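You operate a simulated robot arm through the tools that you are given. There is no shell and no other tool. Be economical: measure what you need, move in short steps, check, and stop when the job is done.

You are at the controls of a simulated two-armed robot. One attempt, no reset.

Task
Set the pepper mill to the big dot and ready the tray.
Fine: hold the mill while you turn its knob; mill and blue napkin go on the tray; cover the salt tub where it stands. Set down upright: what you pick out, blue napkin.
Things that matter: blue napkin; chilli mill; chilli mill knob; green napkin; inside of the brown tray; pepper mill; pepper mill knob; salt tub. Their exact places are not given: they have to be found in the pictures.

It is judged by the outcome, as a careful person would: the job done as asked, and still so three seconds after it is handed in. It fails if anything else is knocked over, pushed out of place, dropped, spilled or broken. A push-on lid holds only when it is set on centred and level and pressed home; a screw cap is set on level and turned clockwise until tight. Flat cloth is picked up by pressing the open fingertips on it (5 to 10 N) and closing them slowly along it; thin cloth reads only 2 to 8 mm in the jaws.

Robot
Two 7-joint arms with two-finger parallel grippers on one trunk, on a base that drives. Base frame: it is fixed to the floor where the robot stands at the start and does not move with it; the origin is under the middle of the robot, x ahead of it, y to its left, z up. Lengths are in m, angles in rad, forces in N, time in s.
The left shoulder is at the start at [0.06, 0.143, 0.926], the right one opposite. With the tool pointing down near the work surface each hand reaches from about 0.32 to 0.74 m from the robot's upright axis, wherever it stands, measured 20 degrees to its own side. Places, roughly: chilli mill knob [0.5, 0.2, 0.9]; inside of the brown tray [0.8, 0, 0.8]; pepper mill knob [0.5, 0, 0.9]. Payload 1.57 kg a hand.
The tool frame of a hand sits at the grasp point between the pads (the TCP): z along the fingers, y along the line on which they close. The tips reach 0.03 m beyond it. The gripper opens to 0.11 m. The fingers are 0.024 m wide and 0.012 m thick; the gripper's body (0.048 by 0.112 m) begins 0.078 m behind the TCP.
Orientation is that of the tool frame in the base frame, as [roll, pitch, yaw] about the fixed x, y, z axes, in that order (R = Rz(yaw) Ry(pitch) Rx(roll)). With the fingers straight down and closing along the base's y, the tool's x points along the base's -x, its y along +y and its z along -z.

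Tools
- The arms move only by the tool servo_tool. It takes "left_deltas", "right_deltas" or both (then of equal length, played together; a hand with none holds still); each is a list of rows, each an object (a shift or turn left out is 0, a gripper value left out holds the last) with "slide": the shift along the tool's x, y, z in m, a list of three; "dr": the turn, a rotation vector about the tool's x, y, z in rad, a list of three; "jaw": the opening in per cent of the stroke, from 0 (shut) to 100 (fully open). In form: [{"slide": [dx, dy, dz], "dr": [rx, ry, rz], "jaw": jaw}, ...]. A call has 1 to 8 rows; each row shifts and turns the commanded pose from where the row before left it, along the tool's axes as they then stand. Each row takes 0.2 s and may step no farther than 0.05 m and 0.15 rad from the row before; otherwise, or with a gripper value out of range, the whole call is refused. A pose out of reach is approached as far as the arm can. The call stops where the force on the tool passes 40 N (or 10 N more than at its start, if that is more) or the arm is blocked; 0.2 s more then pass. Each finger travels about 0.045 m/s and halts on what it meets, pressing with about 39 N; the grip force reading is that of the motor and also rises with nothing between the fingers. The clock runs only during rows and for 0.2 s after the last one: add rows that do not move to give the fingers time. It gives the time, the measured TCP pose, the force on the tool (base axes), the opening and the grip force at its end, in the units of the frame above (readings bear some noise), with the torque about the TCP (base axes, N m) and any sound that the robot's microphone picked up, and new pictures: "pictures" is both (left out), scene, wrist or none (wrist: the cameras of the hands that moved).
- Cameras (640 x 400 px; columns grow to the right, rows downward): "scene" is now at [0.0474, -0.0004, 1.532]; the picture's right is [-0.00, -1.00, 0.00], its down [-0.79, 0.00, -0.62] and it looks along [0.62, -0.00, -0.79] (base axes); focal length 275 px, centre (320, 200). "left" rides on the left gripper at [0.07, -0.016, -0.141] in its tool frame; the picture's right is [0.23, 0.97, 0.00], its down [-0.85, 0.20, -0.48] and it looks along [-0.47, 0.11, 0.88] (tool axes); focal length 222 px, centre (320, 200). "right" rides on the right gripper at [0.07, 0.016, -0.141] in its tool frame; the picture's right is [-0.23, 0.97, 0.00], its down [-0.86, -0.20, -0.48] and it looks along [-0.47, -0.11, 0.88] (tool axes); focal length 222 px, centre (320, 200).
- slide_trunk(by): slides the trunk up (or, below 0, down) by that many m; the arms and the scene camera ride with it, the base frame stays. It gives what a move gives, with no picture.
- drive_base(legs): drives the robot by 1 to 6 legs, each [ahead, left, turn to the left] in m, m and rad, along the robot's own axes; the way and the turn of a leg run together, so that a leg with both is an arc; at most 1.5 m and 3.142 rad a leg. The arms and the cameras ride along, it lands a little off, and it stops where it bumps. It gives what a move gives, and a new picture of the scene camera.
- turn_head(pan, tilt): turns the head with the scene camera to pan (to the left, within 1.501 rad either way) and tilt (down, from -0.506 to 1.204), counted from straight ahead of the robot. It gives what a move gives, and a new picture of the scene camera.
- locate(camera, pixels): there is no depth. For up to 12 entries [column, row, z] of the newest picture of that camera ("zoom" is the newest enlarged one), the place [x, y] in the base frame at which the ray of that pixel passes the height z, good to about 0.002 m. No time passes.
- inspect(camera, box): a new picture of the part [left, top, right, bottom] of that camera's present view, enlarged. No time passes.
- hand_in(): hands the job in; it is judged then, once.

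Go step by step. Measure first, check grasps and placings, and put right what went wrong. The budget is 80 turns and 260 pictures, counting those below and the enlarged ones. Unless the task says otherwise, let go and move clear before handing in, and close with one line.

The tools are called after ">>>" by a JSON object that holds its "api" and its "payload". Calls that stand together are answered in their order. servo_tool: Moves the arms, as the interface text tells. Its arguments: {"type":"object","properties":{"left_deltas":{"type":"array","items":{"type":"object","properties":{"slide":{"type":"array","items":{"type":"number"}},"dr":{"type":"array","items":{"type":"number"}},"jaw":{"type":"number"}}}},"right_deltas":{"type":"array","items":{"type":"object","properties":{"slide":{"type":"array","items":{"type":"number"}},"dr":{"type":"array","items":{"type":"number"}},"jaw":{"type":"number"}}}},"pictures":{"type":"string","enum":["both","scene","wrist","none"]}},"required":[]} The other tools are called the same way: slide_trunk (by) slides the trunk up or down; drive_base (legs) drives the base; turn_head (pan, tilt) turns the head that bears the scene camera; locate (camera, pixels) gives the place at which the rays of pixels pass given heights; inspect (camera, box) takes an enlarged picture of a part of a camera's view; hand_in () hands the job in.

At the start:

```text
time: 0.0
left_eef_pos: [0.5926, 0.235, 1.0005]
left_tool_rot: [-3.141, 0.001, -3.141]
left_force: [0.0, 0.3, -0.4]
left_ft_torque: [0.0, 0.0, -0.03]
left_finger_gap: 0.1096
left_finger_force: 0.1
right_eef_pos: [0.5863, -0.1523, 0.9995]
right_tool_rot: [3.141, 0.0, -3.141]
right_force: [-0.6, -0.5, -1.0]
right_ft_torque: [0.0, -0.03, 0.0]
right_finger_gap: 0.1098
right_finger_force: 0.1
trunk travel left (down, up): [-0.525, 0.065]
robot x, y, heading: [-0.0038, 0.0007, 0.003]
head pan, tilt: [-0.003, 0.904]
```

scene: 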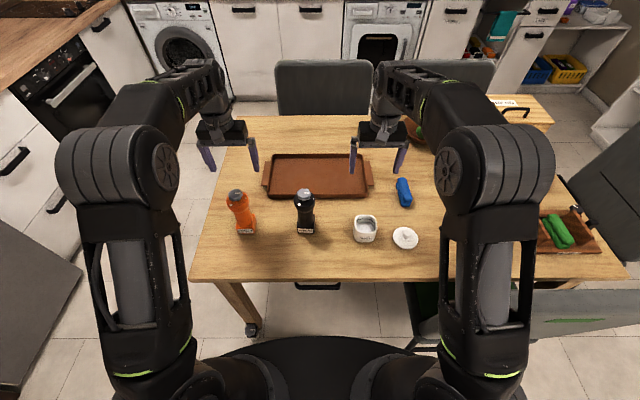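
right: 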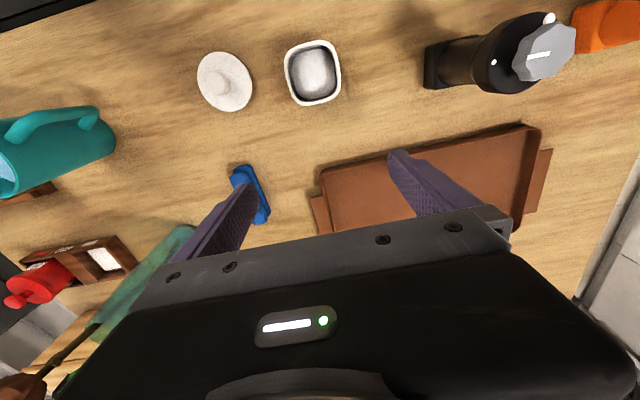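
left: 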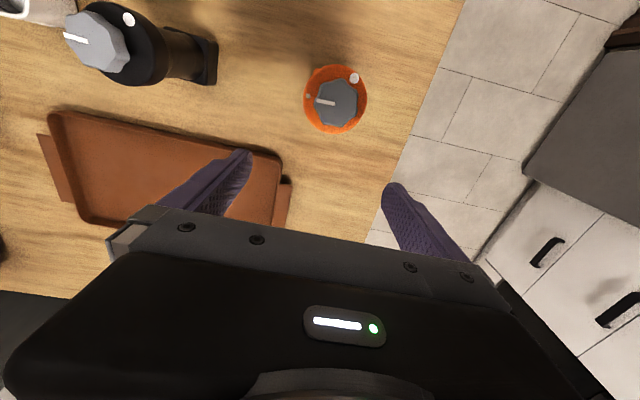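

The black mill (about 305,212) looks like the pepper mill, with the orange one beside it; the salt tub is at (365,228), its lid at (405,237) and the blue napkin at (404,192). I'll zoom in on these.

>>> {"api": "inspect", "payload": {"camera": "scene", "box": [210, 170, 330, 245]}}

>>> {"api": "inspect", "payload": {"camera": "scene", "box": [330, 170, 450, 255]}}

>>> {"api": "inspect", "payload": {"camera": "left", "box": [20, 0, 240, 130]}}

>>> {"api": "inspect", "payload": {"camera": "right", "box": [400, 0, 600, 120]}}

```text
5.33 times, centred on (270, 208) of scene
```

zoom: 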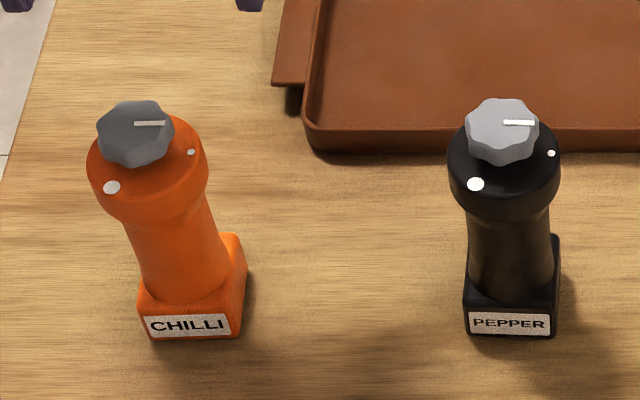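

```text
4.71 times, centred on (390, 212) of scene
```

zoom: 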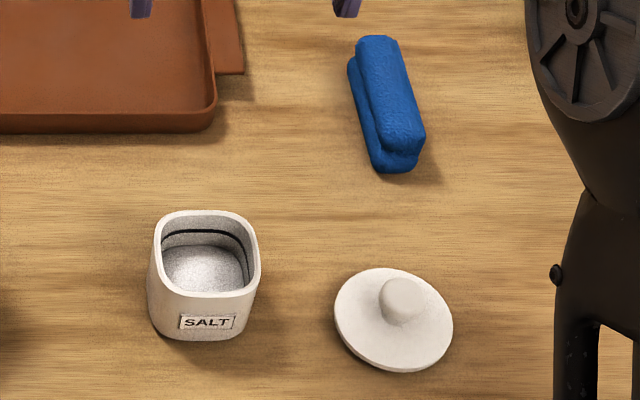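

```text
2.91 times, centred on (130, 65) of left
```

zoom: 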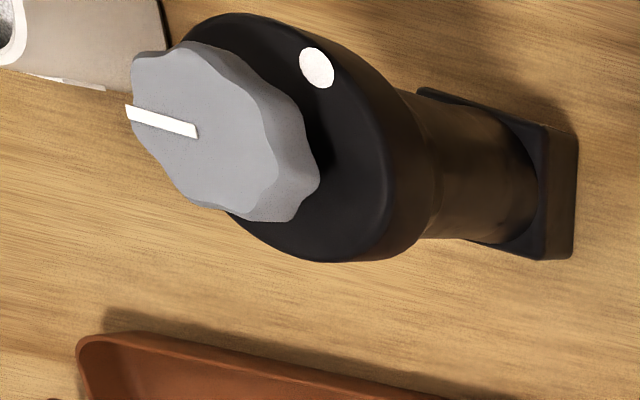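

```text
3.20 times, centred on (500, 60) of right
```

zoom: 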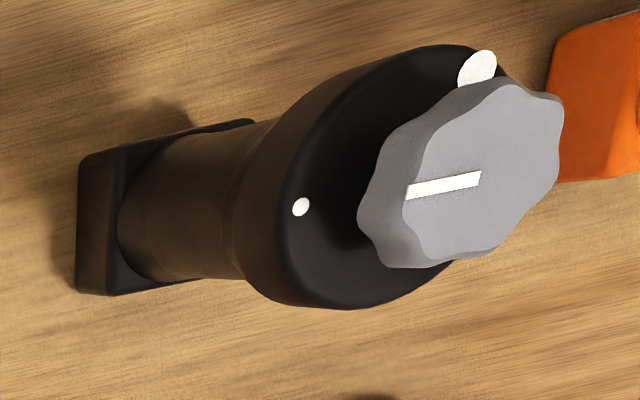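

Now to triangulate the mill: I'll take the dots and knob from the scene and wrist views.

>>> {"api": "locate", "payload": {"camera": "scene", "pixels": [[299.1, 204.5, 0.86], [299.1, 204.5, 0.9], [313.4, 198.7, 0.86], [313.4, 198.7, 0.9], [310, 193.1, 0.88], [310, 193.1, 0.92], [304.6, 192.9, 0.88], [304.6, 192.9, 0.92], [297.2, 233, 0.76], [314.3, 233, 0.76], [293.9, 201, 0.88], [315, 201, 0.88]]}}

>>> {"api": "locate", "payload": {"camera": "left", "pixels": [[128.9, 23, 0.86], [128.9, 23, 0.9], [63.6, 36.8, 0.88], [63.6, 36.8, 0.92], [87.4, 45.4, 0.88], [87.4, 45.4, 0.92]]}}

>>> {"api": "locate", "payload": {"camera": "right", "pixels": [[549, 21.9, 0.86], [549, 21.9, 0.9], [494.1, 64.7, 0.86], [494.1, 64.7, 0.9], [527.5, 60, 0.88], [527.5, 60, 0.92], [549.5, 56, 0.88], [549.5, 56, 0.92]]}}

>>> {"api": "locate", "payload": {"camera": "scene", "pixels": [[263, 198, 0.76], [372, 198, 0.76], [270, 154, 0.76], [368, 154, 0.76], [357.5, 225, 0.82], [378.5, 225, 0.82], [368.5, 242, 0.76], [360, 210.5, 0.82], [405, 238, 0.765], [405.5, 232, 0.785], [398, 180, 0.78], [409, 203, 0.77]]}}

```text
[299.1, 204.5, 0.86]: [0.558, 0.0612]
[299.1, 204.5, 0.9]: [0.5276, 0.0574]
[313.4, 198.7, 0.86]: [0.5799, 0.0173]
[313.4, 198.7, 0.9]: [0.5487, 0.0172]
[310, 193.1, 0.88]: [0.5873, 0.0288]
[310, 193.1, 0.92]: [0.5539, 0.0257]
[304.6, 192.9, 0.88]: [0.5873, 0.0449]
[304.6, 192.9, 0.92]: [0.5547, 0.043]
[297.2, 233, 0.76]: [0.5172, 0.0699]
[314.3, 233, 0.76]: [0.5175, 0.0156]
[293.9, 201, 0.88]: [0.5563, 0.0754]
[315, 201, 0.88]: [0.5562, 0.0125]
```

```text
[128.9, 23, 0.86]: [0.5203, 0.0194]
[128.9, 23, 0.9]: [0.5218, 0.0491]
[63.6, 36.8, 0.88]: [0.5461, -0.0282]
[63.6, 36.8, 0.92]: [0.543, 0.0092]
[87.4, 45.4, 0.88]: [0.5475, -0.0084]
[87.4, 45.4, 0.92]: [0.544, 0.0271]
```

```text
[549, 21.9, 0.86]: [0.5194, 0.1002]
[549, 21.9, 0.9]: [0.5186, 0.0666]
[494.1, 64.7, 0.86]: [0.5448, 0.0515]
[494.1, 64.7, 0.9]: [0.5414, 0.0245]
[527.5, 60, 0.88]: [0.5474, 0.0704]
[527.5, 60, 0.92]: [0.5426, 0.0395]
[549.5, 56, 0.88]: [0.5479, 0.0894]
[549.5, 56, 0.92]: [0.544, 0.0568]
```

```text
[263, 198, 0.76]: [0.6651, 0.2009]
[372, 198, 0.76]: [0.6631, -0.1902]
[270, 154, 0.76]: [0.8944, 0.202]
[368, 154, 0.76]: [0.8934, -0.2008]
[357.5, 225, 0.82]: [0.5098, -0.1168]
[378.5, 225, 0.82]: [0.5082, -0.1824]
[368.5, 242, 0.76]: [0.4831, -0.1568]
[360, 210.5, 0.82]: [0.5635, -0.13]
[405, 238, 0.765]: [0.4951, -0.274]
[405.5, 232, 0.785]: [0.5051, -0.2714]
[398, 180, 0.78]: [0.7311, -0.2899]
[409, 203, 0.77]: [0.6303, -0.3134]
```

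The big dot is at about (0.521, 0.057, z 0.91), the mill axis at (0.542, 0.043), and the pointer is on the small dot along −y. The big dot is therefore about 122° clockwise. Next I'll look at the tub, lid and surroundings.

>>> {"api": "inspect", "payload": {"camera": "right", "box": [180, 20, 360, 132]}}

>>> {"api": "inspect", "payload": {"camera": "right", "box": [0, 90, 280, 320]}}

>>> {"api": "inspect", "payload": {"camera": "scene", "box": [400, 80, 620, 260]}}

```text
3.56 times, centred on (270, 76) of right
```

zoom: 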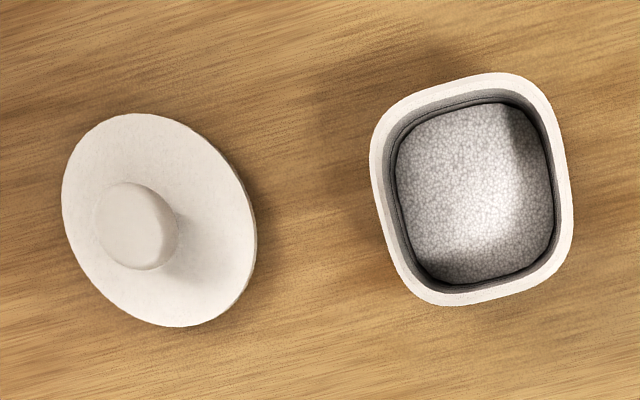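

```text
1.74 times, centred on (140, 205) of right
```

zoom: 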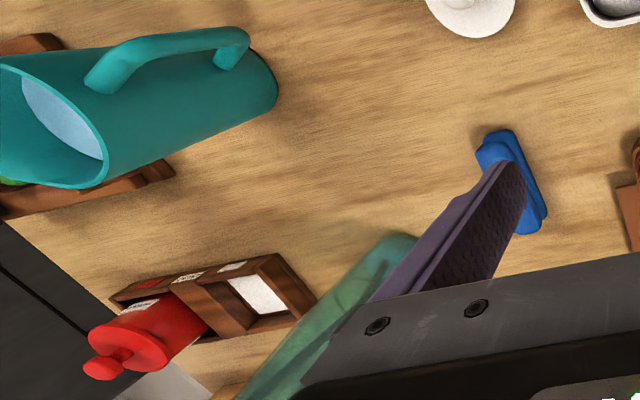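

```text
2.22 times, centred on (510, 170) of scene
```

zoom: 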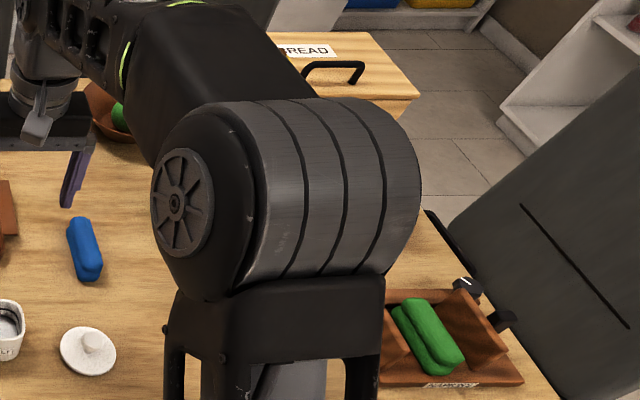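

There is a jug and a rack on the far right to stay away from. I'll use the left hand to hold the mill by its waist, with the fingers tilted about 55° forward, so that the right hand can turn the knob from above. First I'll bring the left hand to the front of the mill at a safe height.

>>> {"api": "servo_tool", "payload": {"left_deltas": [{"slide": [0.028, -0.032, -0.003]}, {"slide": [0.028, -0.032, -0.003]}, {"slide": [0.028, -0.032, -0.003]}, {"slide": [0.028, -0.032, -0.003]}, {"slide": [0.028, -0.032, -0.003]}, {"slide": [0.03, -0.032, -0.003]}], "pictures": "none"}}

>>> {"api": "servo_tool", "payload": {"left_deltas": [{"dr": [0, -0.137, 0]}, {"dr": [0, -0.137, 0]}, {"dr": [0, -0.137, 0]}, {"dr": [0, -0.137, 0]}, {"dr": [0, -0.137, 0]}, {"dr": [0, -0.137, 0]}, {"dr": [0, -0.137, 0]}, {}]}}

```text
time: 1.4
left_eef_pos: [0.4215, 0.0408, 1.0188]
left_tool_rot: [-3.141, 0.002, -3.141]
left_force: [-0.2, -0.9, 0.6]
left_ft_torque: [0.01, -0.02, -0.01]
left_finger_gap: 0.1099
left_finger_force: 0.1
right_eef_pos: [0.5858, -0.1515, 1.0005]
right_tool_rot: [3.142, 0.001, 3.142]
right_force: [-0.3, -0.5, 0.0]
right_ft_torque: [0.0, 0.03, 0.01]
right_finger_gap: 0.1099
right_finger_force: 0.1
trunk travel left (down, up): [-0.525, 0.065]
robot x, y, heading: [-0.0023, -0.0031, 0.004]
head pan, tilt: [-0.003, 0.904]
```

```text
time: 3.2
left_eef_pos: [0.4324, 0.034, 1.0232]
left_tool_rot: [3.14, 0.958, 3.14]
left_force: [-0.3, 1.2, -1.0]
left_ft_torque: [0.01, 0.0, -0.03]
left_finger_gap: 0.1099
left_finger_force: 0.1
left hand out of reach, approached as far as the arm can: row 7
right_eef_pos: [0.5864, -0.152, 1.0015]
right_tool_rot: [-3.141, 0.0, 3.141]
right_force: [-0.3, 0.4, 0.8]
right_ft_torque: [0.01, -0.02, 0.02]
right_finger_gap: 0.11
right_finger_force: 0.1
trunk travel left (down, up): [-0.525, 0.065]
robot x, y, heading: [-0.0048, -0.0001, -0.002]
head pan, tilt: [-0.003, 0.904]
```

scene: 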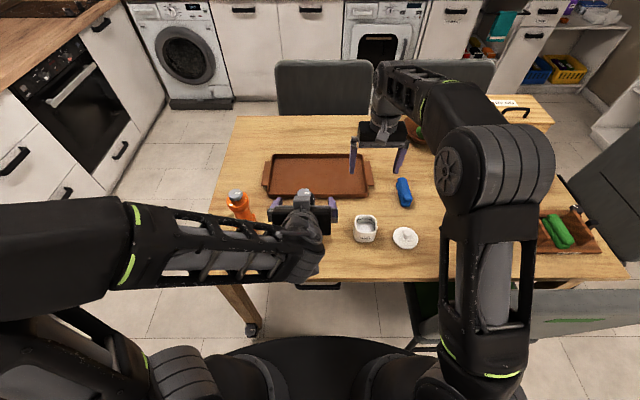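
left: 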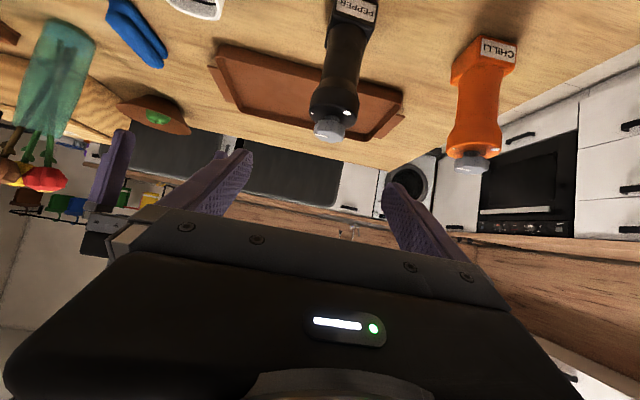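

The left arm is near its inner limit (row 7 fell short), so I'll back the base up 0.12 m to give both arms room.

>>> {"api": "drive_base", "payload": {"legs": [[-0.12, 0, 0]]}}

```text
time: 4.4
left_eef_pos: [0.3104, 0.0318, 1.0234]
left_tool_rot: [3.141, 0.957, 3.136]
left_force: [-0.2, 0.6, 0.6]
left_ft_torque: [-0.01, 0.01, -0.02]
left_finger_gap: 0.1098
left_finger_force: 0.0
right_eef_pos: [0.4644, -0.1549, 0.9998]
right_tool_rot: [-3.141, 0.003, 3.138]
right_force: [-0.7, -0.8, 0.3]
right_ft_torque: [0.02, -0.06, -0.02]
right_finger_gap: 0.11
right_finger_force: 0.0
trunk travel left (down, up): [-0.525, 0.065]
robot x, y, heading: [-0.1208, 0.0005, -0.006]
head pan, tilt: [-0.003, 0.904]
```

scene: 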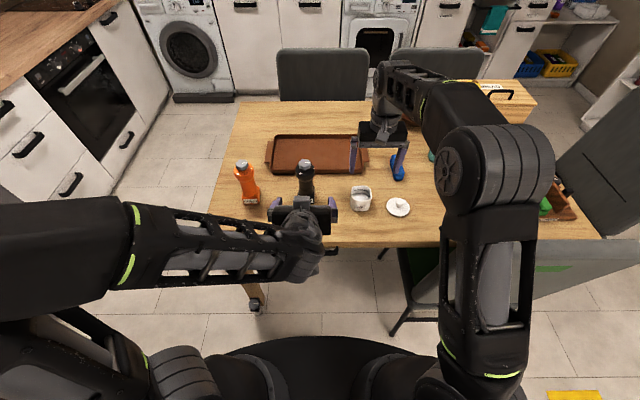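

From here the tilted approach line runs almost straight to the waist. I'll advance most of the way and check.

>>> {"api": "servo_tool", "payload": {"left_deltas": [{"slide": [0.005, 0.003, 0.04]}, {"slide": [0.005, 0.003, 0.04]}, {"slide": [0.005, 0.003, 0.04]}, {"slide": [0.005, 0.002, 0.04]}, {"slide": [0, 0, 0.03]}, {}]}}

```text
time: 5.8
left_eef_pos: [0.4567, 0.0437, 0.8977]
left_tool_rot: [3.14, 0.958, 3.138]
left_force: [0.5, 0.4, 0.1]
left_ft_torque: [-0.02, -0.03, -0.02]
left_finger_gap: 0.1101
left_finger_force: 0.0
right_eef_pos: [0.4642, -0.1545, 0.9988]
right_tool_rot: [-3.141, 0.001, 3.139]
right_force: [-0.2, 0.4, 1.3]
right_ft_torque: [0.01, 0.02, -0.03]
right_finger_gap: 0.1101
right_finger_force: 0.1
trunk travel left (down, up): [-0.525, 0.065]
robot x, y, heading: [-0.1208, 0.0015, -0.006]
head pan, tilt: [-0.003, 0.904]
```

scene: 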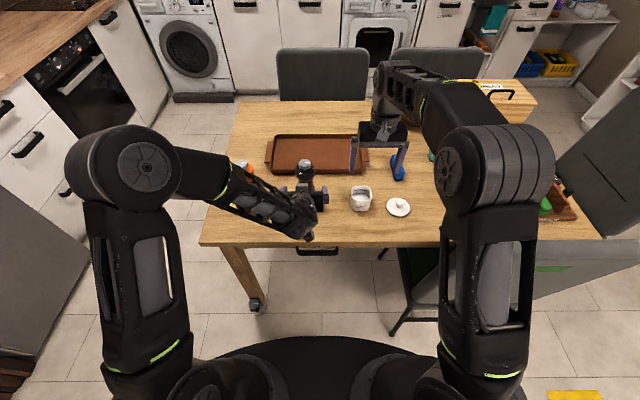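
left: 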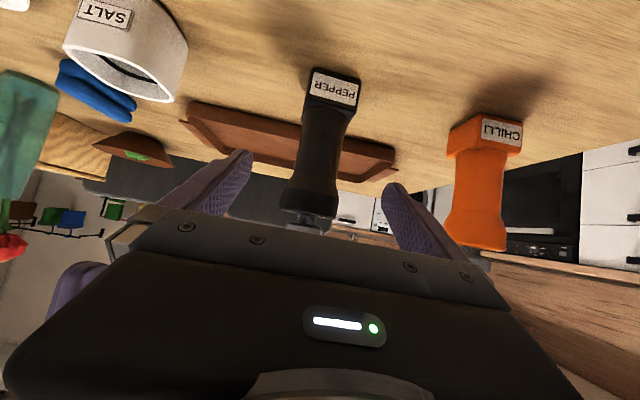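

The mill is centred between the fingers. Before closing in I'll check how far the left forearm is from the chilli mill.

>>> {"api": "inspect", "payload": {"camera": "scene", "box": [150, 130, 350, 255]}}

>>> {"api": "locate", "payload": {"camera": "scene", "pixels": [[240, 170, 0.93], [235, 175, 1.0], [235, 175, 1.1], [298, 240, 0.95], [298, 240, 1.05], [226, 198, 1.0], [226, 198, 1.1], [250, 166, 0.93]]}}

```text
3.20 times, centred on (250, 192) of scene
```

zoom: 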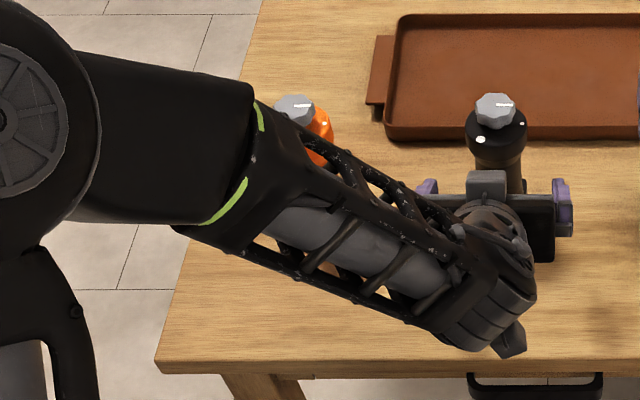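

```text
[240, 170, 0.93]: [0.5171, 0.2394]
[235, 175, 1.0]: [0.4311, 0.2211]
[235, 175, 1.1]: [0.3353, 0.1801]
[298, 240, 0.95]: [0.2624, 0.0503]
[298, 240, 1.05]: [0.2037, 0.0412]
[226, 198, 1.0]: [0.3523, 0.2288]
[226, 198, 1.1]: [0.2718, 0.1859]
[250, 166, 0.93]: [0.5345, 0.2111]
```

The forearm seems higher than the chilli mill and in front of it. I'll advance 0.06 m and re-check.

>>> {"api": "servo_tool", "payload": {"left_deltas": [{"slide": [0.001, 0, 0.03]}, {"slide": [0.001, 0, 0.03]}, {}]}}

>>> {"api": "inspect", "payload": {"camera": "scene", "box": [150, 130, 350, 255]}}

```text
time: 6.6
left_eef_pos: [0.5043, 0.0425, 0.8602]
left_tool_rot: [3.14, 0.959, 3.138]
left_force: [0.9, 0.5, -0.1]
left_ft_torque: [0.0, -0.02, -0.03]
left_finger_gap: 0.1101
left_finger_force: 0.1
right_eef_pos: [0.4646, -0.1537, 1.0005]
right_tool_rot: [-3.141, 0.0, 3.137]
right_force: [0.1, 0.4, -0.3]
right_ft_torque: [-0.02, 0.01, 0.0]
right_finger_gap: 0.11
right_finger_force: 0.1
trunk travel left (down, up): [-0.525, 0.065]
robot x, y, heading: [-0.1231, 0.0014, -0.005]
head pan, tilt: [-0.003, 0.904]
```

scene: 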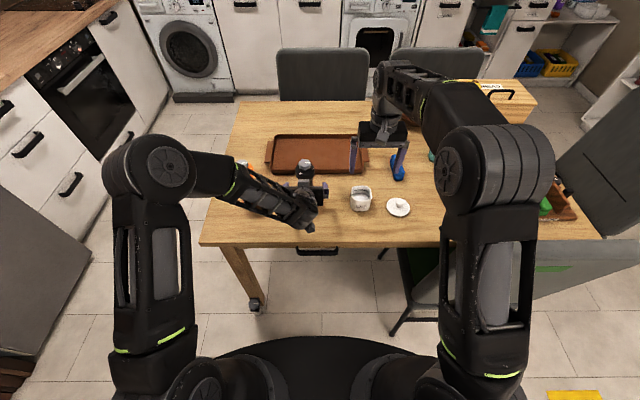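
left: 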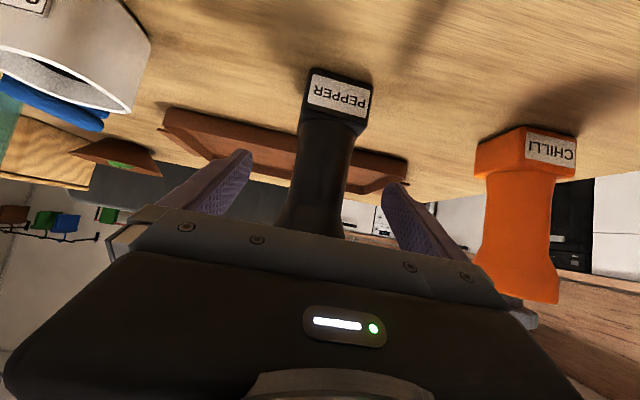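

```text
3.20 times, centred on (250, 192) of scene
```

zoom: 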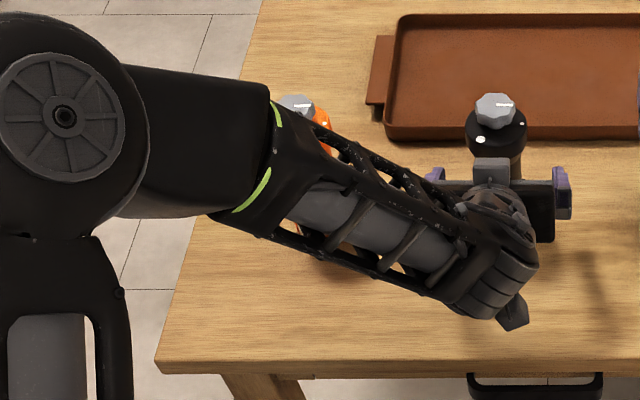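

Elbow geometry puts the forearm about 0.1 m above the chilli mill, so it's clear. I'll finish the approach and close slowly on the waist.

>>> {"api": "servo_tool", "payload": {"left_deltas": [{"slide": [0, 0.001, 0.025]}, {"slide": [0, 0, 0.021]}, {"jaw": 60}, {"jaw": 45}, {"jaw": 30}, {"jaw": 20}, {"jaw": 10}, {"jaw": 10}]}}

```text
time: 8.4
left_eef_pos: [0.5414, 0.0447, 0.8362]
left_tool_rot: [-3.14, 0.956, 3.137]
left_force: [0.8, -0.7, -0.4]
left_ft_torque: [-0.12, 0.01, -0.02]
left_finger_gap: 0.0483
left_finger_force: 30.2
right_eef_pos: [0.4651, -0.1536, 1.0007]
right_tool_rot: [3.141, 0.001, 3.138]
right_force: [0.4, -0.5, -0.7]
right_ft_torque: [-0.02, 0.02, 0.02]
right_finger_gap: 0.1101
right_finger_force: 0.0
trunk travel left (down, up): [-0.525, 0.065]
robot x, y, heading: [-0.1214, 0.0013, -0.003]
head pan, tilt: [-0.003, 0.904]
```

scene: 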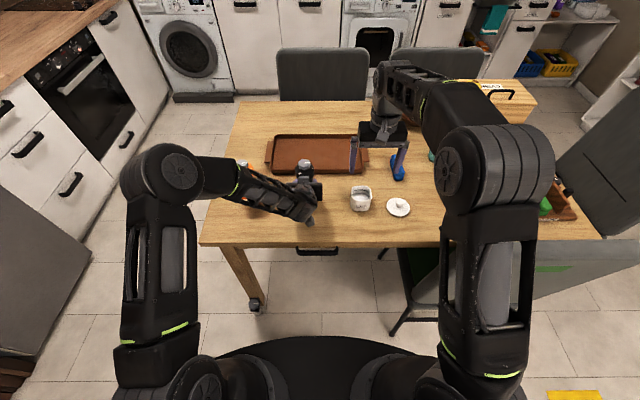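
left: 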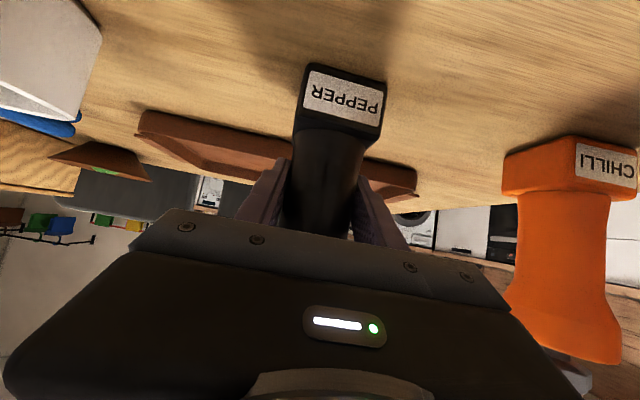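

The waist is held firmly (gap 48 mm, forces near zero). Now I'll re-measure the knob with the scene and right cameras.

>>> {"api": "inspect", "payload": {"camera": "scene", "box": [270, 140, 350, 190]}}

>>> {"api": "inspect", "payload": {"camera": "right", "box": [440, 20, 640, 145]}}

```text
8.00 times, centred on (310, 165) of scene
```

zoom: 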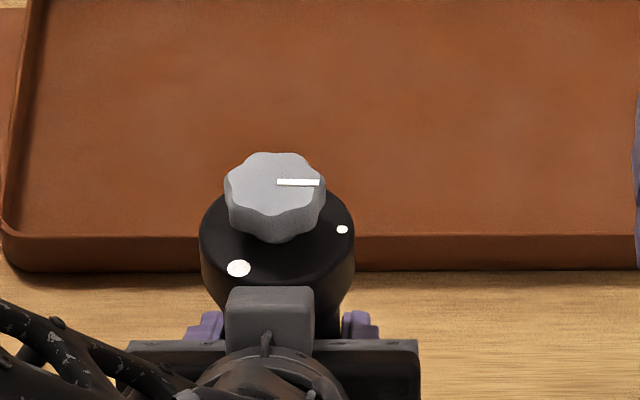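

```text
3.20 times, centred on (540, 82) of right
```

zoom: 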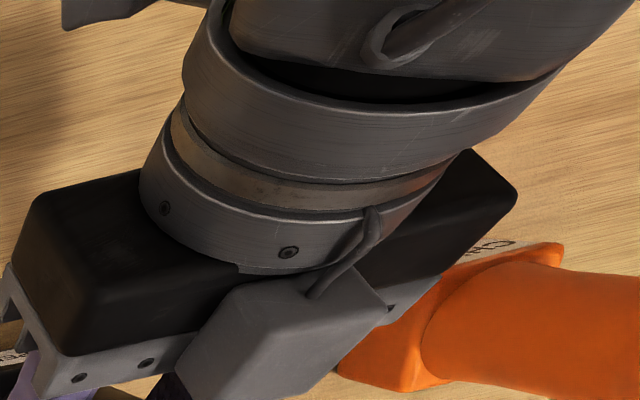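

There is a grey box on top of the left gripper close to the collar; I'll measure it so the right fingers clear it.

>>> {"api": "locate", "payload": {"camera": "scene", "pixels": [[303.75, 176, 0.92], [303.75, 176, 0.94], [303.75, 176, 0.96], [309, 182, 0.92], [303.9, 163.2, 0.937], [309.8, 162.8, 0.937], [304.5, 162.8, 0.937], [299.9, 173.5, 0.91], [312.8, 168.6, 0.91], [295, 169, 0.91], [314.4, 169, 0.91], [304.4, 182.5, 0.93]]}}

>>> {"api": "locate", "payload": {"camera": "right", "pixels": [[511, 127, 0.92], [511, 127, 0.96], [536, 108, 0.92], [536, 108, 0.96], [561, 114, 0.92], [561, 114, 0.96]]}}

```text
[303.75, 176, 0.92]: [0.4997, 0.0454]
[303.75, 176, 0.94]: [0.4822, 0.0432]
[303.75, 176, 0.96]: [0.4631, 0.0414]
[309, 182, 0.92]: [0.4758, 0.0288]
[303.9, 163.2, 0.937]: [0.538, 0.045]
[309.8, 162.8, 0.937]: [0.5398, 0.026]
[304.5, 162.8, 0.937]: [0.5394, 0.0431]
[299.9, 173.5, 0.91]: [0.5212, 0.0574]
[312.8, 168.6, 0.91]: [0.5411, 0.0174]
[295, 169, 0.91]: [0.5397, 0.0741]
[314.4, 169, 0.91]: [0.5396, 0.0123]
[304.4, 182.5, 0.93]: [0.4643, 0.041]
```

```text
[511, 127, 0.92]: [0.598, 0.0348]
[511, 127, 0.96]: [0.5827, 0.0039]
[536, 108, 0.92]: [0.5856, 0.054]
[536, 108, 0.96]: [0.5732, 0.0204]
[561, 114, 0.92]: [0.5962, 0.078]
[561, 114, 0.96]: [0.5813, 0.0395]
```

The box tops out at z ≈ 0.94 with x ≤ 0.49, so a finger sweep of ±61° about the y line clears it. I'll bring the right hand over the knob at (0.540, 0.0434) and pre-rotate it −61°.

>>> {"api": "servo_tool", "payload": {"right_deltas": [{"slide": [0, 0, -0.03], "jaw": 55}, {"slide": [-0.015, 0.04, 0]}, {"slide": [-0.015, 0.04, 0]}, {"slide": [-0.015, 0.04, 0]}, {"slide": [-0.015, 0.04, 0]}, {"slide": [-0.015, 0.037, 0]}, {}], "pictures": "none"}}

>>> {"api": "servo_tool", "payload": {"right_deltas": [{"dr": [0, 0, -0.1325]}, {"dr": [0, 0, -0.1325]}, {"dr": [0, 0, -0.1325]}, {"dr": [0, 0, -0.1325]}, {"dr": [0, 0, -0.1325]}, {"dr": [0, 0, -0.1325]}, {"dr": [0, 0, -0.1325]}, {"dr": [0, 0, -0.1325]}]}}

```text
time: 10.0
left_eef_pos: [0.5417, 0.0454, 0.8351]
left_tool_rot: [3.139, 0.958, 3.14]
left_force: [1.2, 0.3, 1.0]
left_ft_torque: [-0.08, -0.09, 0.06]
left_finger_gap: 0.048
left_finger_force: 39.2
right_eef_pos: [0.4886, -0.095, 1.0298]
right_tool_rot: [3.142, 0.0, 3.138]
right_force: [-0.3, 0.5, -1.2]
right_ft_torque: [0.0, 0.01, 0.01]
right_finger_gap: 0.0605
right_finger_force: 0.0
right hand out of reach, approached as far as the arm can: row 3, 4, 5, 6
trunk travel left (down, up): [-0.525, 0.065]
robot x, y, heading: [-0.1171, 0.0018, -0.002]
head pan, tilt: [-0.003, 0.904]
```

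```text
time: 11.8
left_eef_pos: [0.5411, 0.0443, 0.836]
left_tool_rot: [3.14, 0.958, 3.138]
left_force: [0.6, -0.1, 0.4]
left_ft_torque: [-0.09, -0.05, 0.06]
left_finger_gap: 0.0478
left_finger_force: 39.2
right_eef_pos: [0.4862, -0.0954, 1.0292]
right_tool_rot: [-3.14, 0.0, -2.082]
right_force: [0.3, 0.7, 0.8]
right_ft_torque: [0.02, 0.02, 0.01]
right_finger_gap: 0.0607
right_finger_force: 0.1
trunk travel left (down, up): [-0.525, 0.065]
robot x, y, heading: [-0.1178, 0.0012, -0.006]
head pan, tilt: [-0.003, 0.904]
```

scene: 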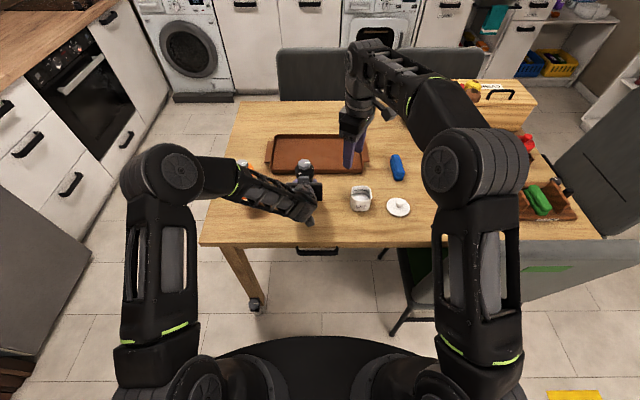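
right: 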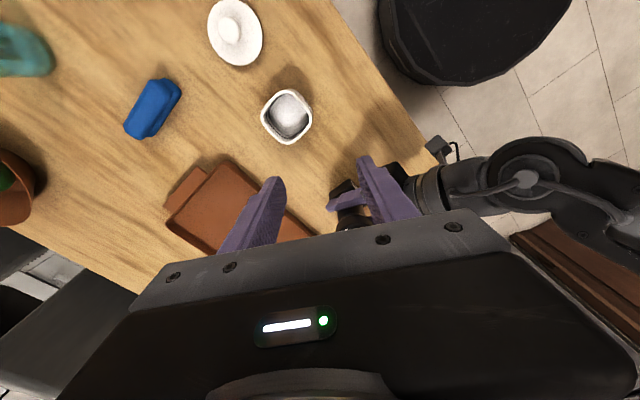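

The right arm's length is the limit: the knob is too far ahead for a vertical hand at that height. Holding the mill in the left hand, I'll lift it slightly and set it nearer the robot, around (0.45, 0.02).

>>> {"api": "servo_tool", "payload": {"left_deltas": [{"jaw": 0}, {"slide": [-0.0205, 0, -0.0144]}, {"slide": [0.0172, -0.008, -0.0246]}, {"slide": [0.0172, -0.008, -0.0246]}, {"slide": [0.0172, -0.008, -0.0246]}, {}]}}

```text
time: 13.2
left_eef_pos: [0.4516, 0.0197, 0.8601]
left_tool_rot: [3.14, 0.957, 3.139]
left_force: [0.1, 0.3, -2.0]
left_ft_torque: [0.0, -0.01, 0.0]
left_finger_gap: 0.0476
left_finger_force: 38.9
right_eef_pos: [0.4863, -0.0953, 1.0288]
right_tool_rot: [3.141, 0.001, -2.083]
right_force: [0.5, 0.6, -0.3]
right_ft_torque: [0.01, -0.02, -0.01]
right_finger_gap: 0.0601
right_finger_force: 0.1
trunk travel left (down, up): [-0.525, 0.065]
robot x, y, heading: [-0.1197, -0.0002, -0.005]
head pan, tilt: [-0.003, 0.904]
```

scene: 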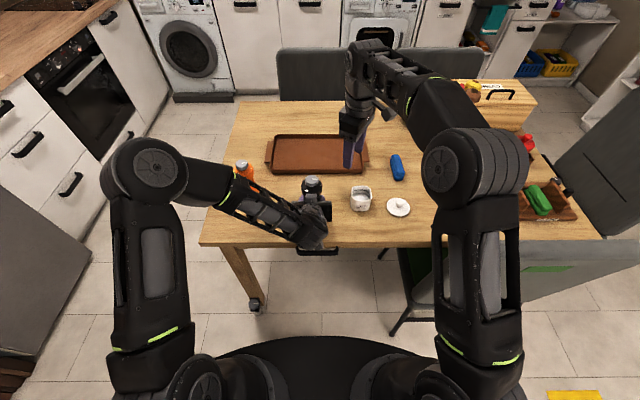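
left: 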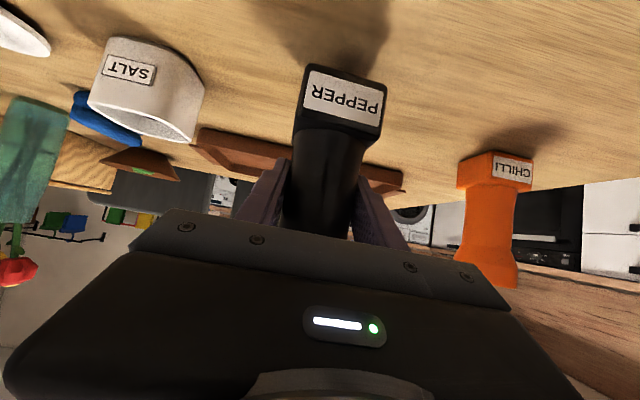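

The mill is held upright and weighs about 2 N. I'll lower it 24 mm onto the table and zoom in.

>>> {"api": "servo_tool", "payload": {"left_deltas": [{"slide": [0.0098, 0, 0.0069]}, {"slide": [0.0098, 0, 0.0069]}, {}], "pictures": "none"}}

>>> {"api": "inspect", "payload": {"camera": "scene", "box": [270, 155, 366, 215]}}

```text
time: 14.0
left_eef_pos: [0.4523, 0.0201, 0.8362]
left_tool_rot: [3.139, 0.957, 3.137]
left_force: [-0.7, -0.4, -1.2]
left_ft_torque: [-0.08, 0.01, -0.02]
left_finger_gap: 0.0479
left_finger_force: 38.9
right_eef_pos: [0.4862, -0.0953, 1.0281]
right_tool_rot: [-3.14, 0.0, -2.085]
right_force: [-0.1, 0.5, -0.3]
right_ft_torque: [0.01, -0.01, -0.01]
right_finger_gap: 0.0606
right_finger_force: 0.0
trunk travel left (down, up): [-0.525, 0.065]
robot x, y, heading: [-0.1226, -0.0026, -0.007]
head pan, tilt: [-0.003, 0.904]
```

```text
6.67 times, centred on (318, 185) of scene
```

zoom: 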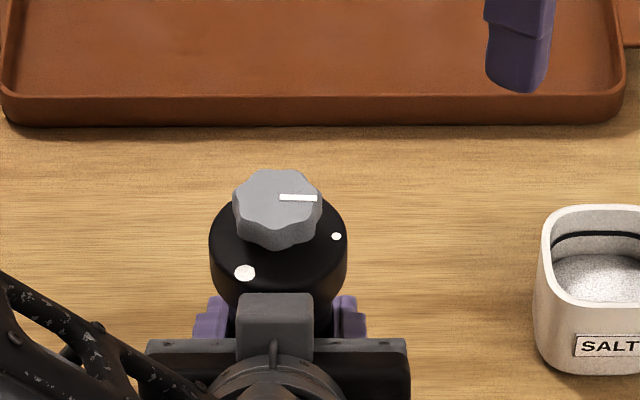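

It's down. I'll measure the knob and dots from this zoom.

>>> {"api": "locate", "payload": {"camera": "zoom", "pixels": [[277, 197, 0.937], [317, 198, 0.937], [281, 198, 0.937], [244, 273, 0.91], [336, 237, 0.91], [209, 243, 0.91], [347, 243, 0.91], [238, 295, 0.94], [312, 295, 0.94]]}}

```text
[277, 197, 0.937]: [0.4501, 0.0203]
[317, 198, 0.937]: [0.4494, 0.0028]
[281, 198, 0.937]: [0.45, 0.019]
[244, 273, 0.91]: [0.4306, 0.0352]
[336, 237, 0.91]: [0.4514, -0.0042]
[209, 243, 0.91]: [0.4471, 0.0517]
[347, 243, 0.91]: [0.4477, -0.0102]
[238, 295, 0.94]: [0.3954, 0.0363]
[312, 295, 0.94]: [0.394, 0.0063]
```

The axis is now (0.451, 0.0207), and the turn from −90° to the big dot at about 145° is ≈ −124° (clockwise). Moving the right hand over it, with a half step first.

>>> {"api": "servo_tool", "payload": {"right_deltas": [{"slide": [-0.028, 0.029, 0]}, {"slide": [-0.014, 0.0145, 0]}, {}], "pictures": "none"}}

```text
time: 14.8
left_eef_pos: [0.4524, 0.0202, 0.8357]
left_tool_rot: [3.14, 0.955, 3.137]
left_force: [0.7, -1.0, -1.7]
left_ft_torque: [-0.02, -0.05, 0.0]
left_finger_gap: 0.0478
left_finger_force: 39.5
right_eef_pos: [0.4687, -0.0376, 1.0289]
right_tool_rot: [-3.142, 0.001, -2.086]
right_force: [0.7, 0.1, 0.3]
right_ft_torque: [-0.02, 0.01, 0.01]
right_finger_gap: 0.0605
right_finger_force: 0.0
trunk travel left (down, up): [-0.525, 0.065]
robot x, y, heading: [-0.1234, -0.0023, 0.0]
head pan, tilt: [-0.003, 0.904]
```

>>> {"api": "servo_tool", "payload": {"right_deltas": [{"slide": [-0.021, 0.022, 0]}, {"slide": [-0.021, 0.022, 0]}, {"slide": [0, 0, 0.03]}, {}]}}

>>> {"api": "inspect", "payload": {"camera": "scene", "box": [250, 125, 370, 200]}}

```text
time: 15.8
left_eef_pos: [0.4524, 0.0217, 0.8347]
left_tool_rot: [3.14, 0.958, 3.138]
left_force: [-0.9, 0.7, -0.2]
left_ft_torque: [-0.01, -0.01, 0.01]
left_finger_gap: 0.0482
left_finger_force: 38.8
right_eef_pos: [0.4519, 0.021, 1.0011]
right_tool_rot: [-3.141, -0.001, -2.087]
right_force: [0.4, 0.0, 0.2]
right_ft_torque: [0.01, 0.02, -0.02]
right_finger_gap: 0.0607
right_finger_force: 0.1
trunk travel left (down, up): [-0.525, 0.065]
robot x, y, heading: [-0.1206, -0.0039, -0.004]
head pan, tilt: [-0.003, 0.904]
```

scene: 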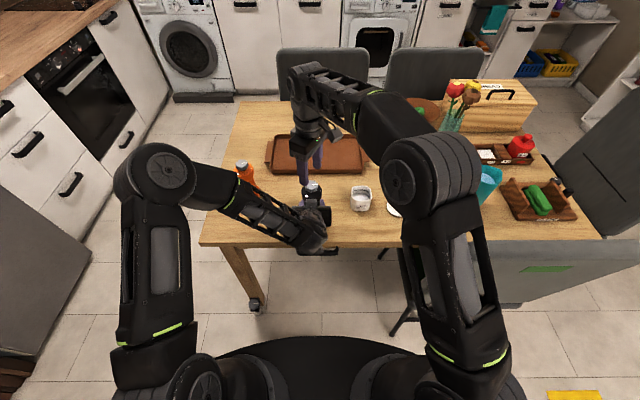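
right: 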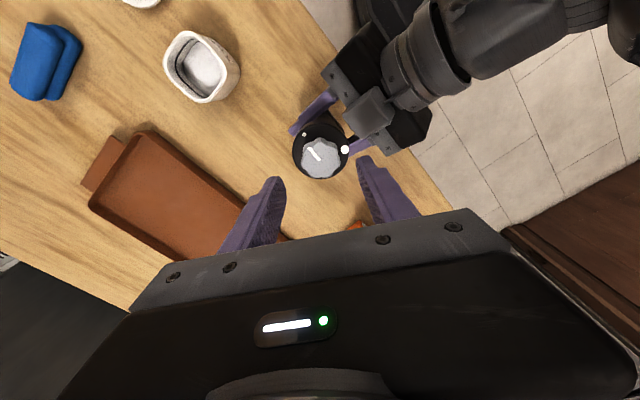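

```text
5.33 times, centred on (310, 162) of scene
```

zoom: 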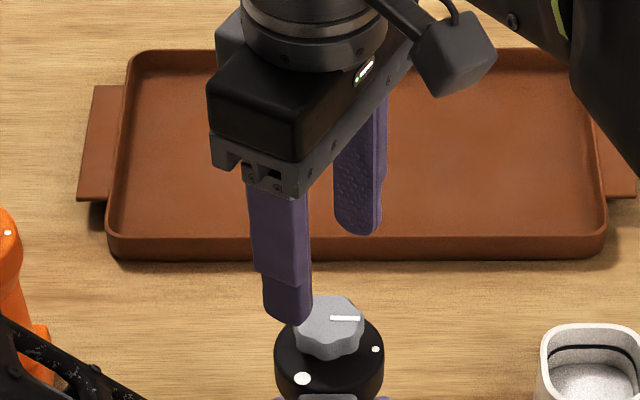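

Aligned over the knob. I'll descend to TCP z ≈ 0.945 (tips about 5 mm above the collar) and close gently.

>>> {"api": "servo_tool", "payload": {"right_deltas": [{"slide": [0, 0, 0.03]}, {"slide": [0, 0, 0.025]}, {}, {"jaw": 42}, {"jaw": 36}, {"jaw": 30}, {"jaw": 20}, {}]}}

>>> {"api": "inspect", "payload": {"camera": "scene", "box": [250, 140, 370, 215]}}

```text
time: 17.6
left_eef_pos: [0.4519, 0.0202, 0.8363]
left_tool_rot: [3.138, 0.959, 3.139]
left_force: [13.3, -4.4, -5.6]
left_ft_torque: [0.55, 0.95, 0.01]
left_finger_gap: 0.0478
left_finger_force: 39.1
right_eef_pos: [0.4524, 0.0227, 0.9447]
right_tool_rot: [3.138, 0.0, -2.084]
right_force: [-13.4, 4.9, 3.3]
right_ft_torque: [-0.08, 0.47, -0.05]
right_finger_gap: 0.0368
right_finger_force: 30.3
trunk travel left (down, up): [-0.525, 0.065]
robot x, y, heading: [-0.1183, 0.0007, -0.001]
head pan, tilt: [-0.003, 0.904]
```

scene: 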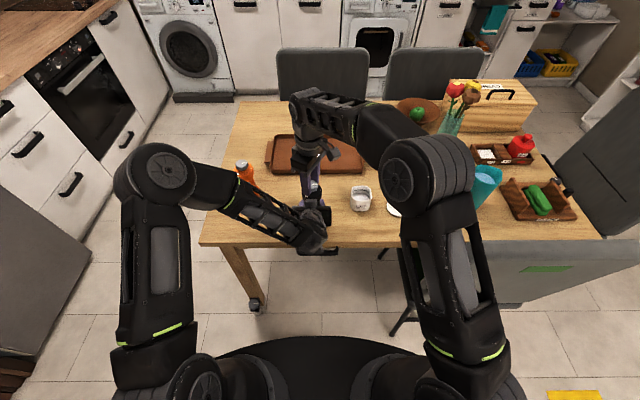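
right: 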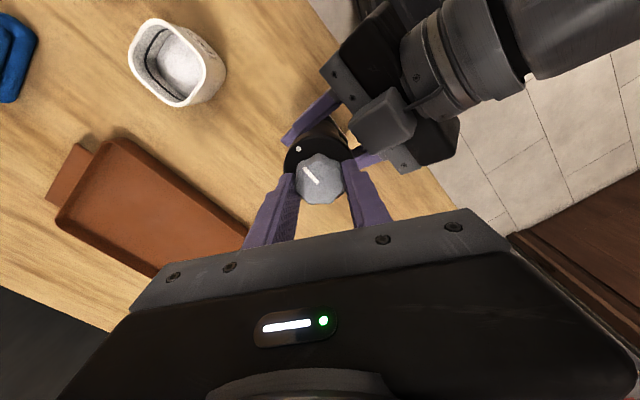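

```text
5.33 times, centred on (310, 178) of scene
```

zoom: 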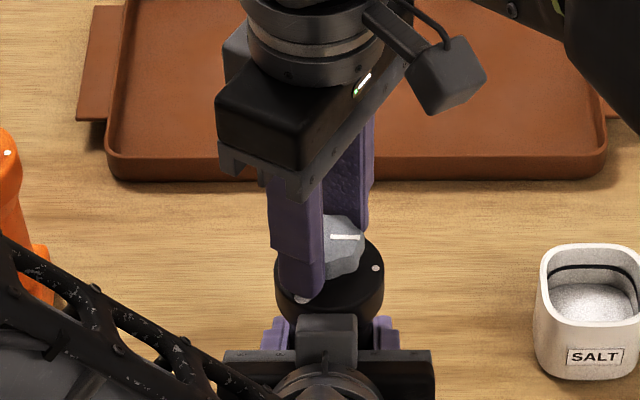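

The knob is gripped at a 37 mm gap, but there's a 14 N side force along the closing line. I'll shift 2 mm along tool y to relieve it.

>>> {"api": "servo_tool", "payload": {"right_deltas": [{"slide": [0, 0.002, 0]}, {}], "pictures": "none"}}

```text
time: 18.2
left_eef_pos: [0.4521, 0.0209, 0.8357]
left_tool_rot: [3.14, 0.958, 3.136]
left_force: [3.3, -4.2, -2.5]
left_ft_torque: [0.7, -0.03, 0.01]
left_finger_gap: 0.0479
left_finger_force: 38.8
right_eef_pos: [0.4515, 0.022, 0.9448]
right_tool_rot: [-3.139, 0.002, -2.084]
right_force: [-3.1, 4.8, -0.5]
right_ft_torque: [-0.24, 0.29, -0.01]
right_finger_gap: 0.0367
right_finger_force: 39.1
trunk travel left (down, up): [-0.525, 0.065]
robot x, y, heading: [-0.121, 0.0016, -0.0]
head pan, tilt: [-0.003, 0.904]
```

Side force is down to about 5 N. I'll turn clockwise 0.4 rad first and check the torque and the pointer.

>>> {"api": "servo_tool", "payload": {"right_deltas": [{"dr": [0, 0, 0.1]}, {"dr": [0, 0, 0.1]}, {"dr": [0, 0, 0.1]}, {"dr": [0, 0, 0.1]}], "pictures": "wrist"}}

>>> {"api": "inspect", "payload": {"camera": "right", "box": [240, 110, 400, 210]}}

```text
time: 19.2
left_eef_pos: [0.4516, 0.02, 0.8353]
left_tool_rot: [3.141, 0.957, 3.138]
left_force: [-14.2, -4.2, 5.9]
left_ft_torque: [0.47, -1.05, 0.04]
left_finger_gap: 0.048
left_finger_force: 39.1
right_eef_pos: [0.4514, 0.0213, 0.9453]
right_tool_rot: [-3.139, 0.005, -2.488]
right_force: [14.9, 5.5, -3.1]
right_ft_torque: [0.0, -0.54, -0.02]
right_finger_gap: 0.0366
right_finger_force: 38.2
trunk travel left (down, up): [-0.525, 0.065]
robot x, y, heading: [-0.1206, 0.0, -0.008]
head pan, tilt: [-0.003, 0.904]
```

right: 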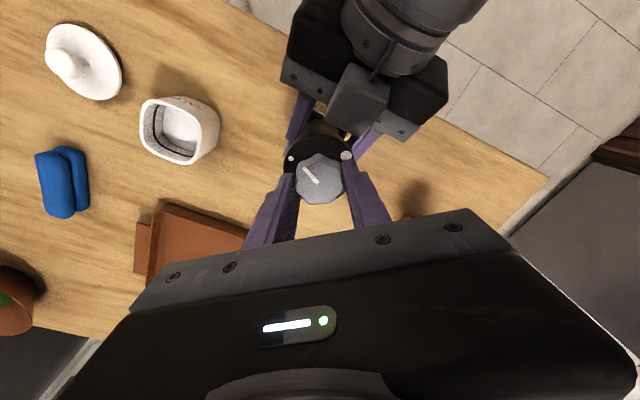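

```text
4.00 times, centred on (320, 160) of right
```

zoom: 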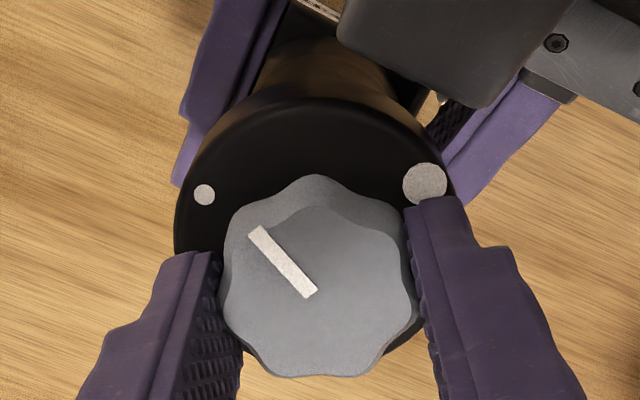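

The knob turns with the gripper. I'll correct the centring slightly and continue 0.72 rad.

>>> {"api": "servo_tool", "payload": {"right_deltas": [{"slide": [-0.0015, -0.0006, 0]}, {"dr": [0, 0, 0.12]}, {"dr": [0, 0, 0.12]}, {"dr": [0, 0, 0.12]}, {"dr": [0, 0, 0.12]}, {"dr": [0, 0, 0.12]}, {"dr": [0, 0, 0.12]}], "pictures": "none"}}

>>> {"api": "inspect", "payload": {"camera": "right", "box": [240, 110, 400, 210]}}

```text
time: 20.8
left_eef_pos: [0.4516, 0.0204, 0.8351]
left_tool_rot: [3.138, 0.957, 3.139]
left_force: [-12.9, -0.9, 2.9]
left_ft_torque: [-0.57, -0.52, 0.09]
left_finger_gap: 0.0476
left_finger_force: 38.7
right_eef_pos: [0.4502, 0.0205, 0.9454]
right_tool_rot: [3.141, 0.002, 3.076]
right_force: [12.6, -2.1, 2.9]
right_ft_torque: [-0.07, -0.64, 0.04]
right_finger_gap: 0.0369
right_finger_force: 38.7
trunk travel left (down, up): [-0.525, 0.065]
robot x, y, heading: [-0.1215, 0.0011, -0.004]
head pan, tilt: [-0.003, 0.904]
```

```text
4.00 times, centred on (320, 160) of right
```

zoom: 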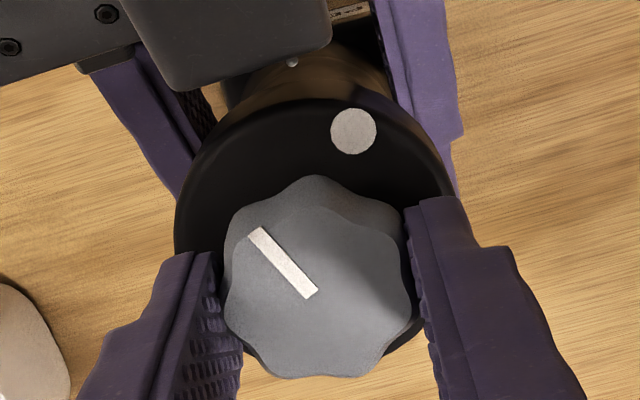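

Good so far (1.12 rad). I'll continue by about 0.9 rad.

>>> {"api": "servo_tool", "payload": {"right_deltas": [{"slide": [-0.0014, 0, 0]}, {"dr": [0, 0, 0.13]}, {"dr": [0, 0, 0.13]}, {"dr": [0, 0, 0.13]}, {"dr": [0, 0, 0.13]}, {"dr": [0, 0, 0.13]}, {"dr": [0, 0, 0.13]}, {"dr": [0, 0, 0.13]}], "pictures": "none"}}

>>> {"api": "inspect", "payload": {"camera": "right", "box": [240, 110, 400, 210]}}

```text
time: 22.6
left_eef_pos: [0.4524, 0.0228, 0.8365]
left_tool_rot: [3.137, 0.959, 3.14]
left_force: [13.5, 14.1, -10.7]
left_ft_torque: [-1.01, 1.03, -0.08]
left_finger_gap: 0.048
left_finger_force: 38.3
right_eef_pos: [0.4515, 0.0218, 0.9442]
right_tool_rot: [-3.141, 0.001, 2.165]
right_force: [-14.2, -14.9, 17.4]
right_ft_torque: [-0.47, 0.48, 0.06]
right_finger_gap: 0.0365
right_finger_force: 39.1
trunk travel left (down, up): [-0.525, 0.065]
robot x, y, heading: [-0.1227, 0.0029, -0.001]
head pan, tilt: [-0.003, 0.904]
```

```text
4.00 times, centred on (320, 160) of right
```

zoom: 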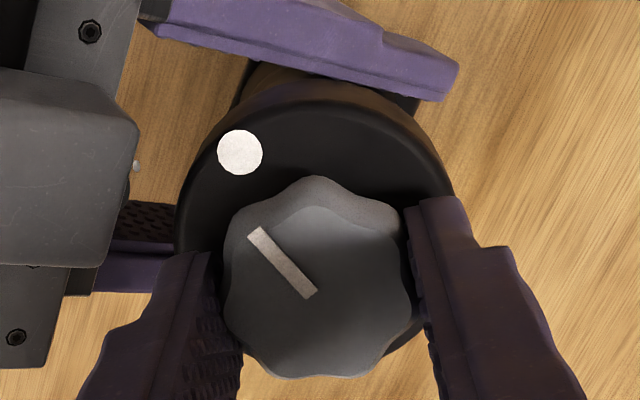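

About 2.03 rad turned, and the pointer appears nearly lined up with the big dot. I'll measure it exactly in this zoom.

>>> {"api": "locate", "payload": {"camera": "zoom", "pixels": [[240, 152, 0.91], [254, 232, 0.937], [311, 293, 0.937], [177, 220, 0.91], [455, 220, 0.91], [316, 278, 0.937], [316, 100, 0.91], [240, 152, 0.905]]}}

>>> {"api": "inspect", "payload": {"camera": "scene", "box": [250, 140, 370, 215]}}

```text
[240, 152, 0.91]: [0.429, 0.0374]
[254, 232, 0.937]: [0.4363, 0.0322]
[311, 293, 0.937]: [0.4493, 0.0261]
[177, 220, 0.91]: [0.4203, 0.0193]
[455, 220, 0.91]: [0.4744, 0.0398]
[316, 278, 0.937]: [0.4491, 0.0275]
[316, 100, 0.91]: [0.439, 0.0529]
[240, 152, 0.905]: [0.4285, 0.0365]
```

```text
5.33 times, centred on (310, 178) of scene
```

zoom: 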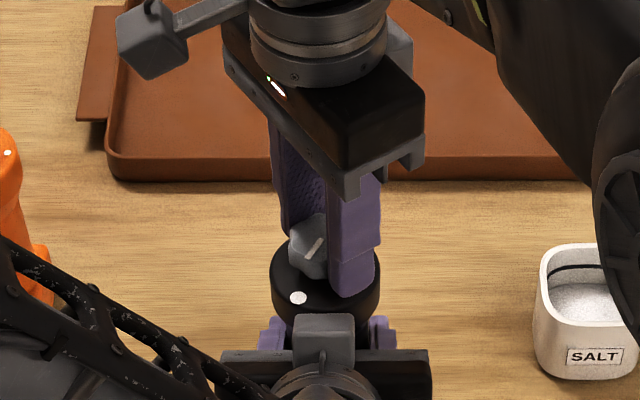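

>>> {"api": "locate", "payload": {"camera": "zoom", "pixels": [[321, 239, 0.937], [306, 259, 0.937], [298, 298, 0.91], [270, 282, 0.91], [381, 282, 0.91]]}}

>>> {"api": "inspect", "payload": {"camera": "right", "box": [270, 125, 350, 175]}}

```text
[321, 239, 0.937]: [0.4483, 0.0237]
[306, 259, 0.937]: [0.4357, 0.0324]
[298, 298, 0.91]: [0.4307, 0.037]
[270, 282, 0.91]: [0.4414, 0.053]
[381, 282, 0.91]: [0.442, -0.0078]
```

```text
8.00 times, centred on (310, 150) of right
```

zoom: 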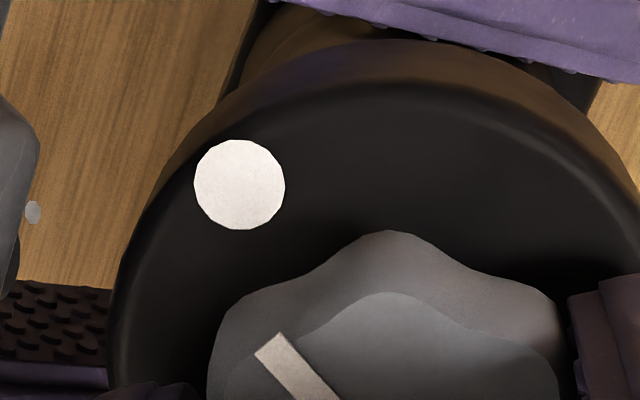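

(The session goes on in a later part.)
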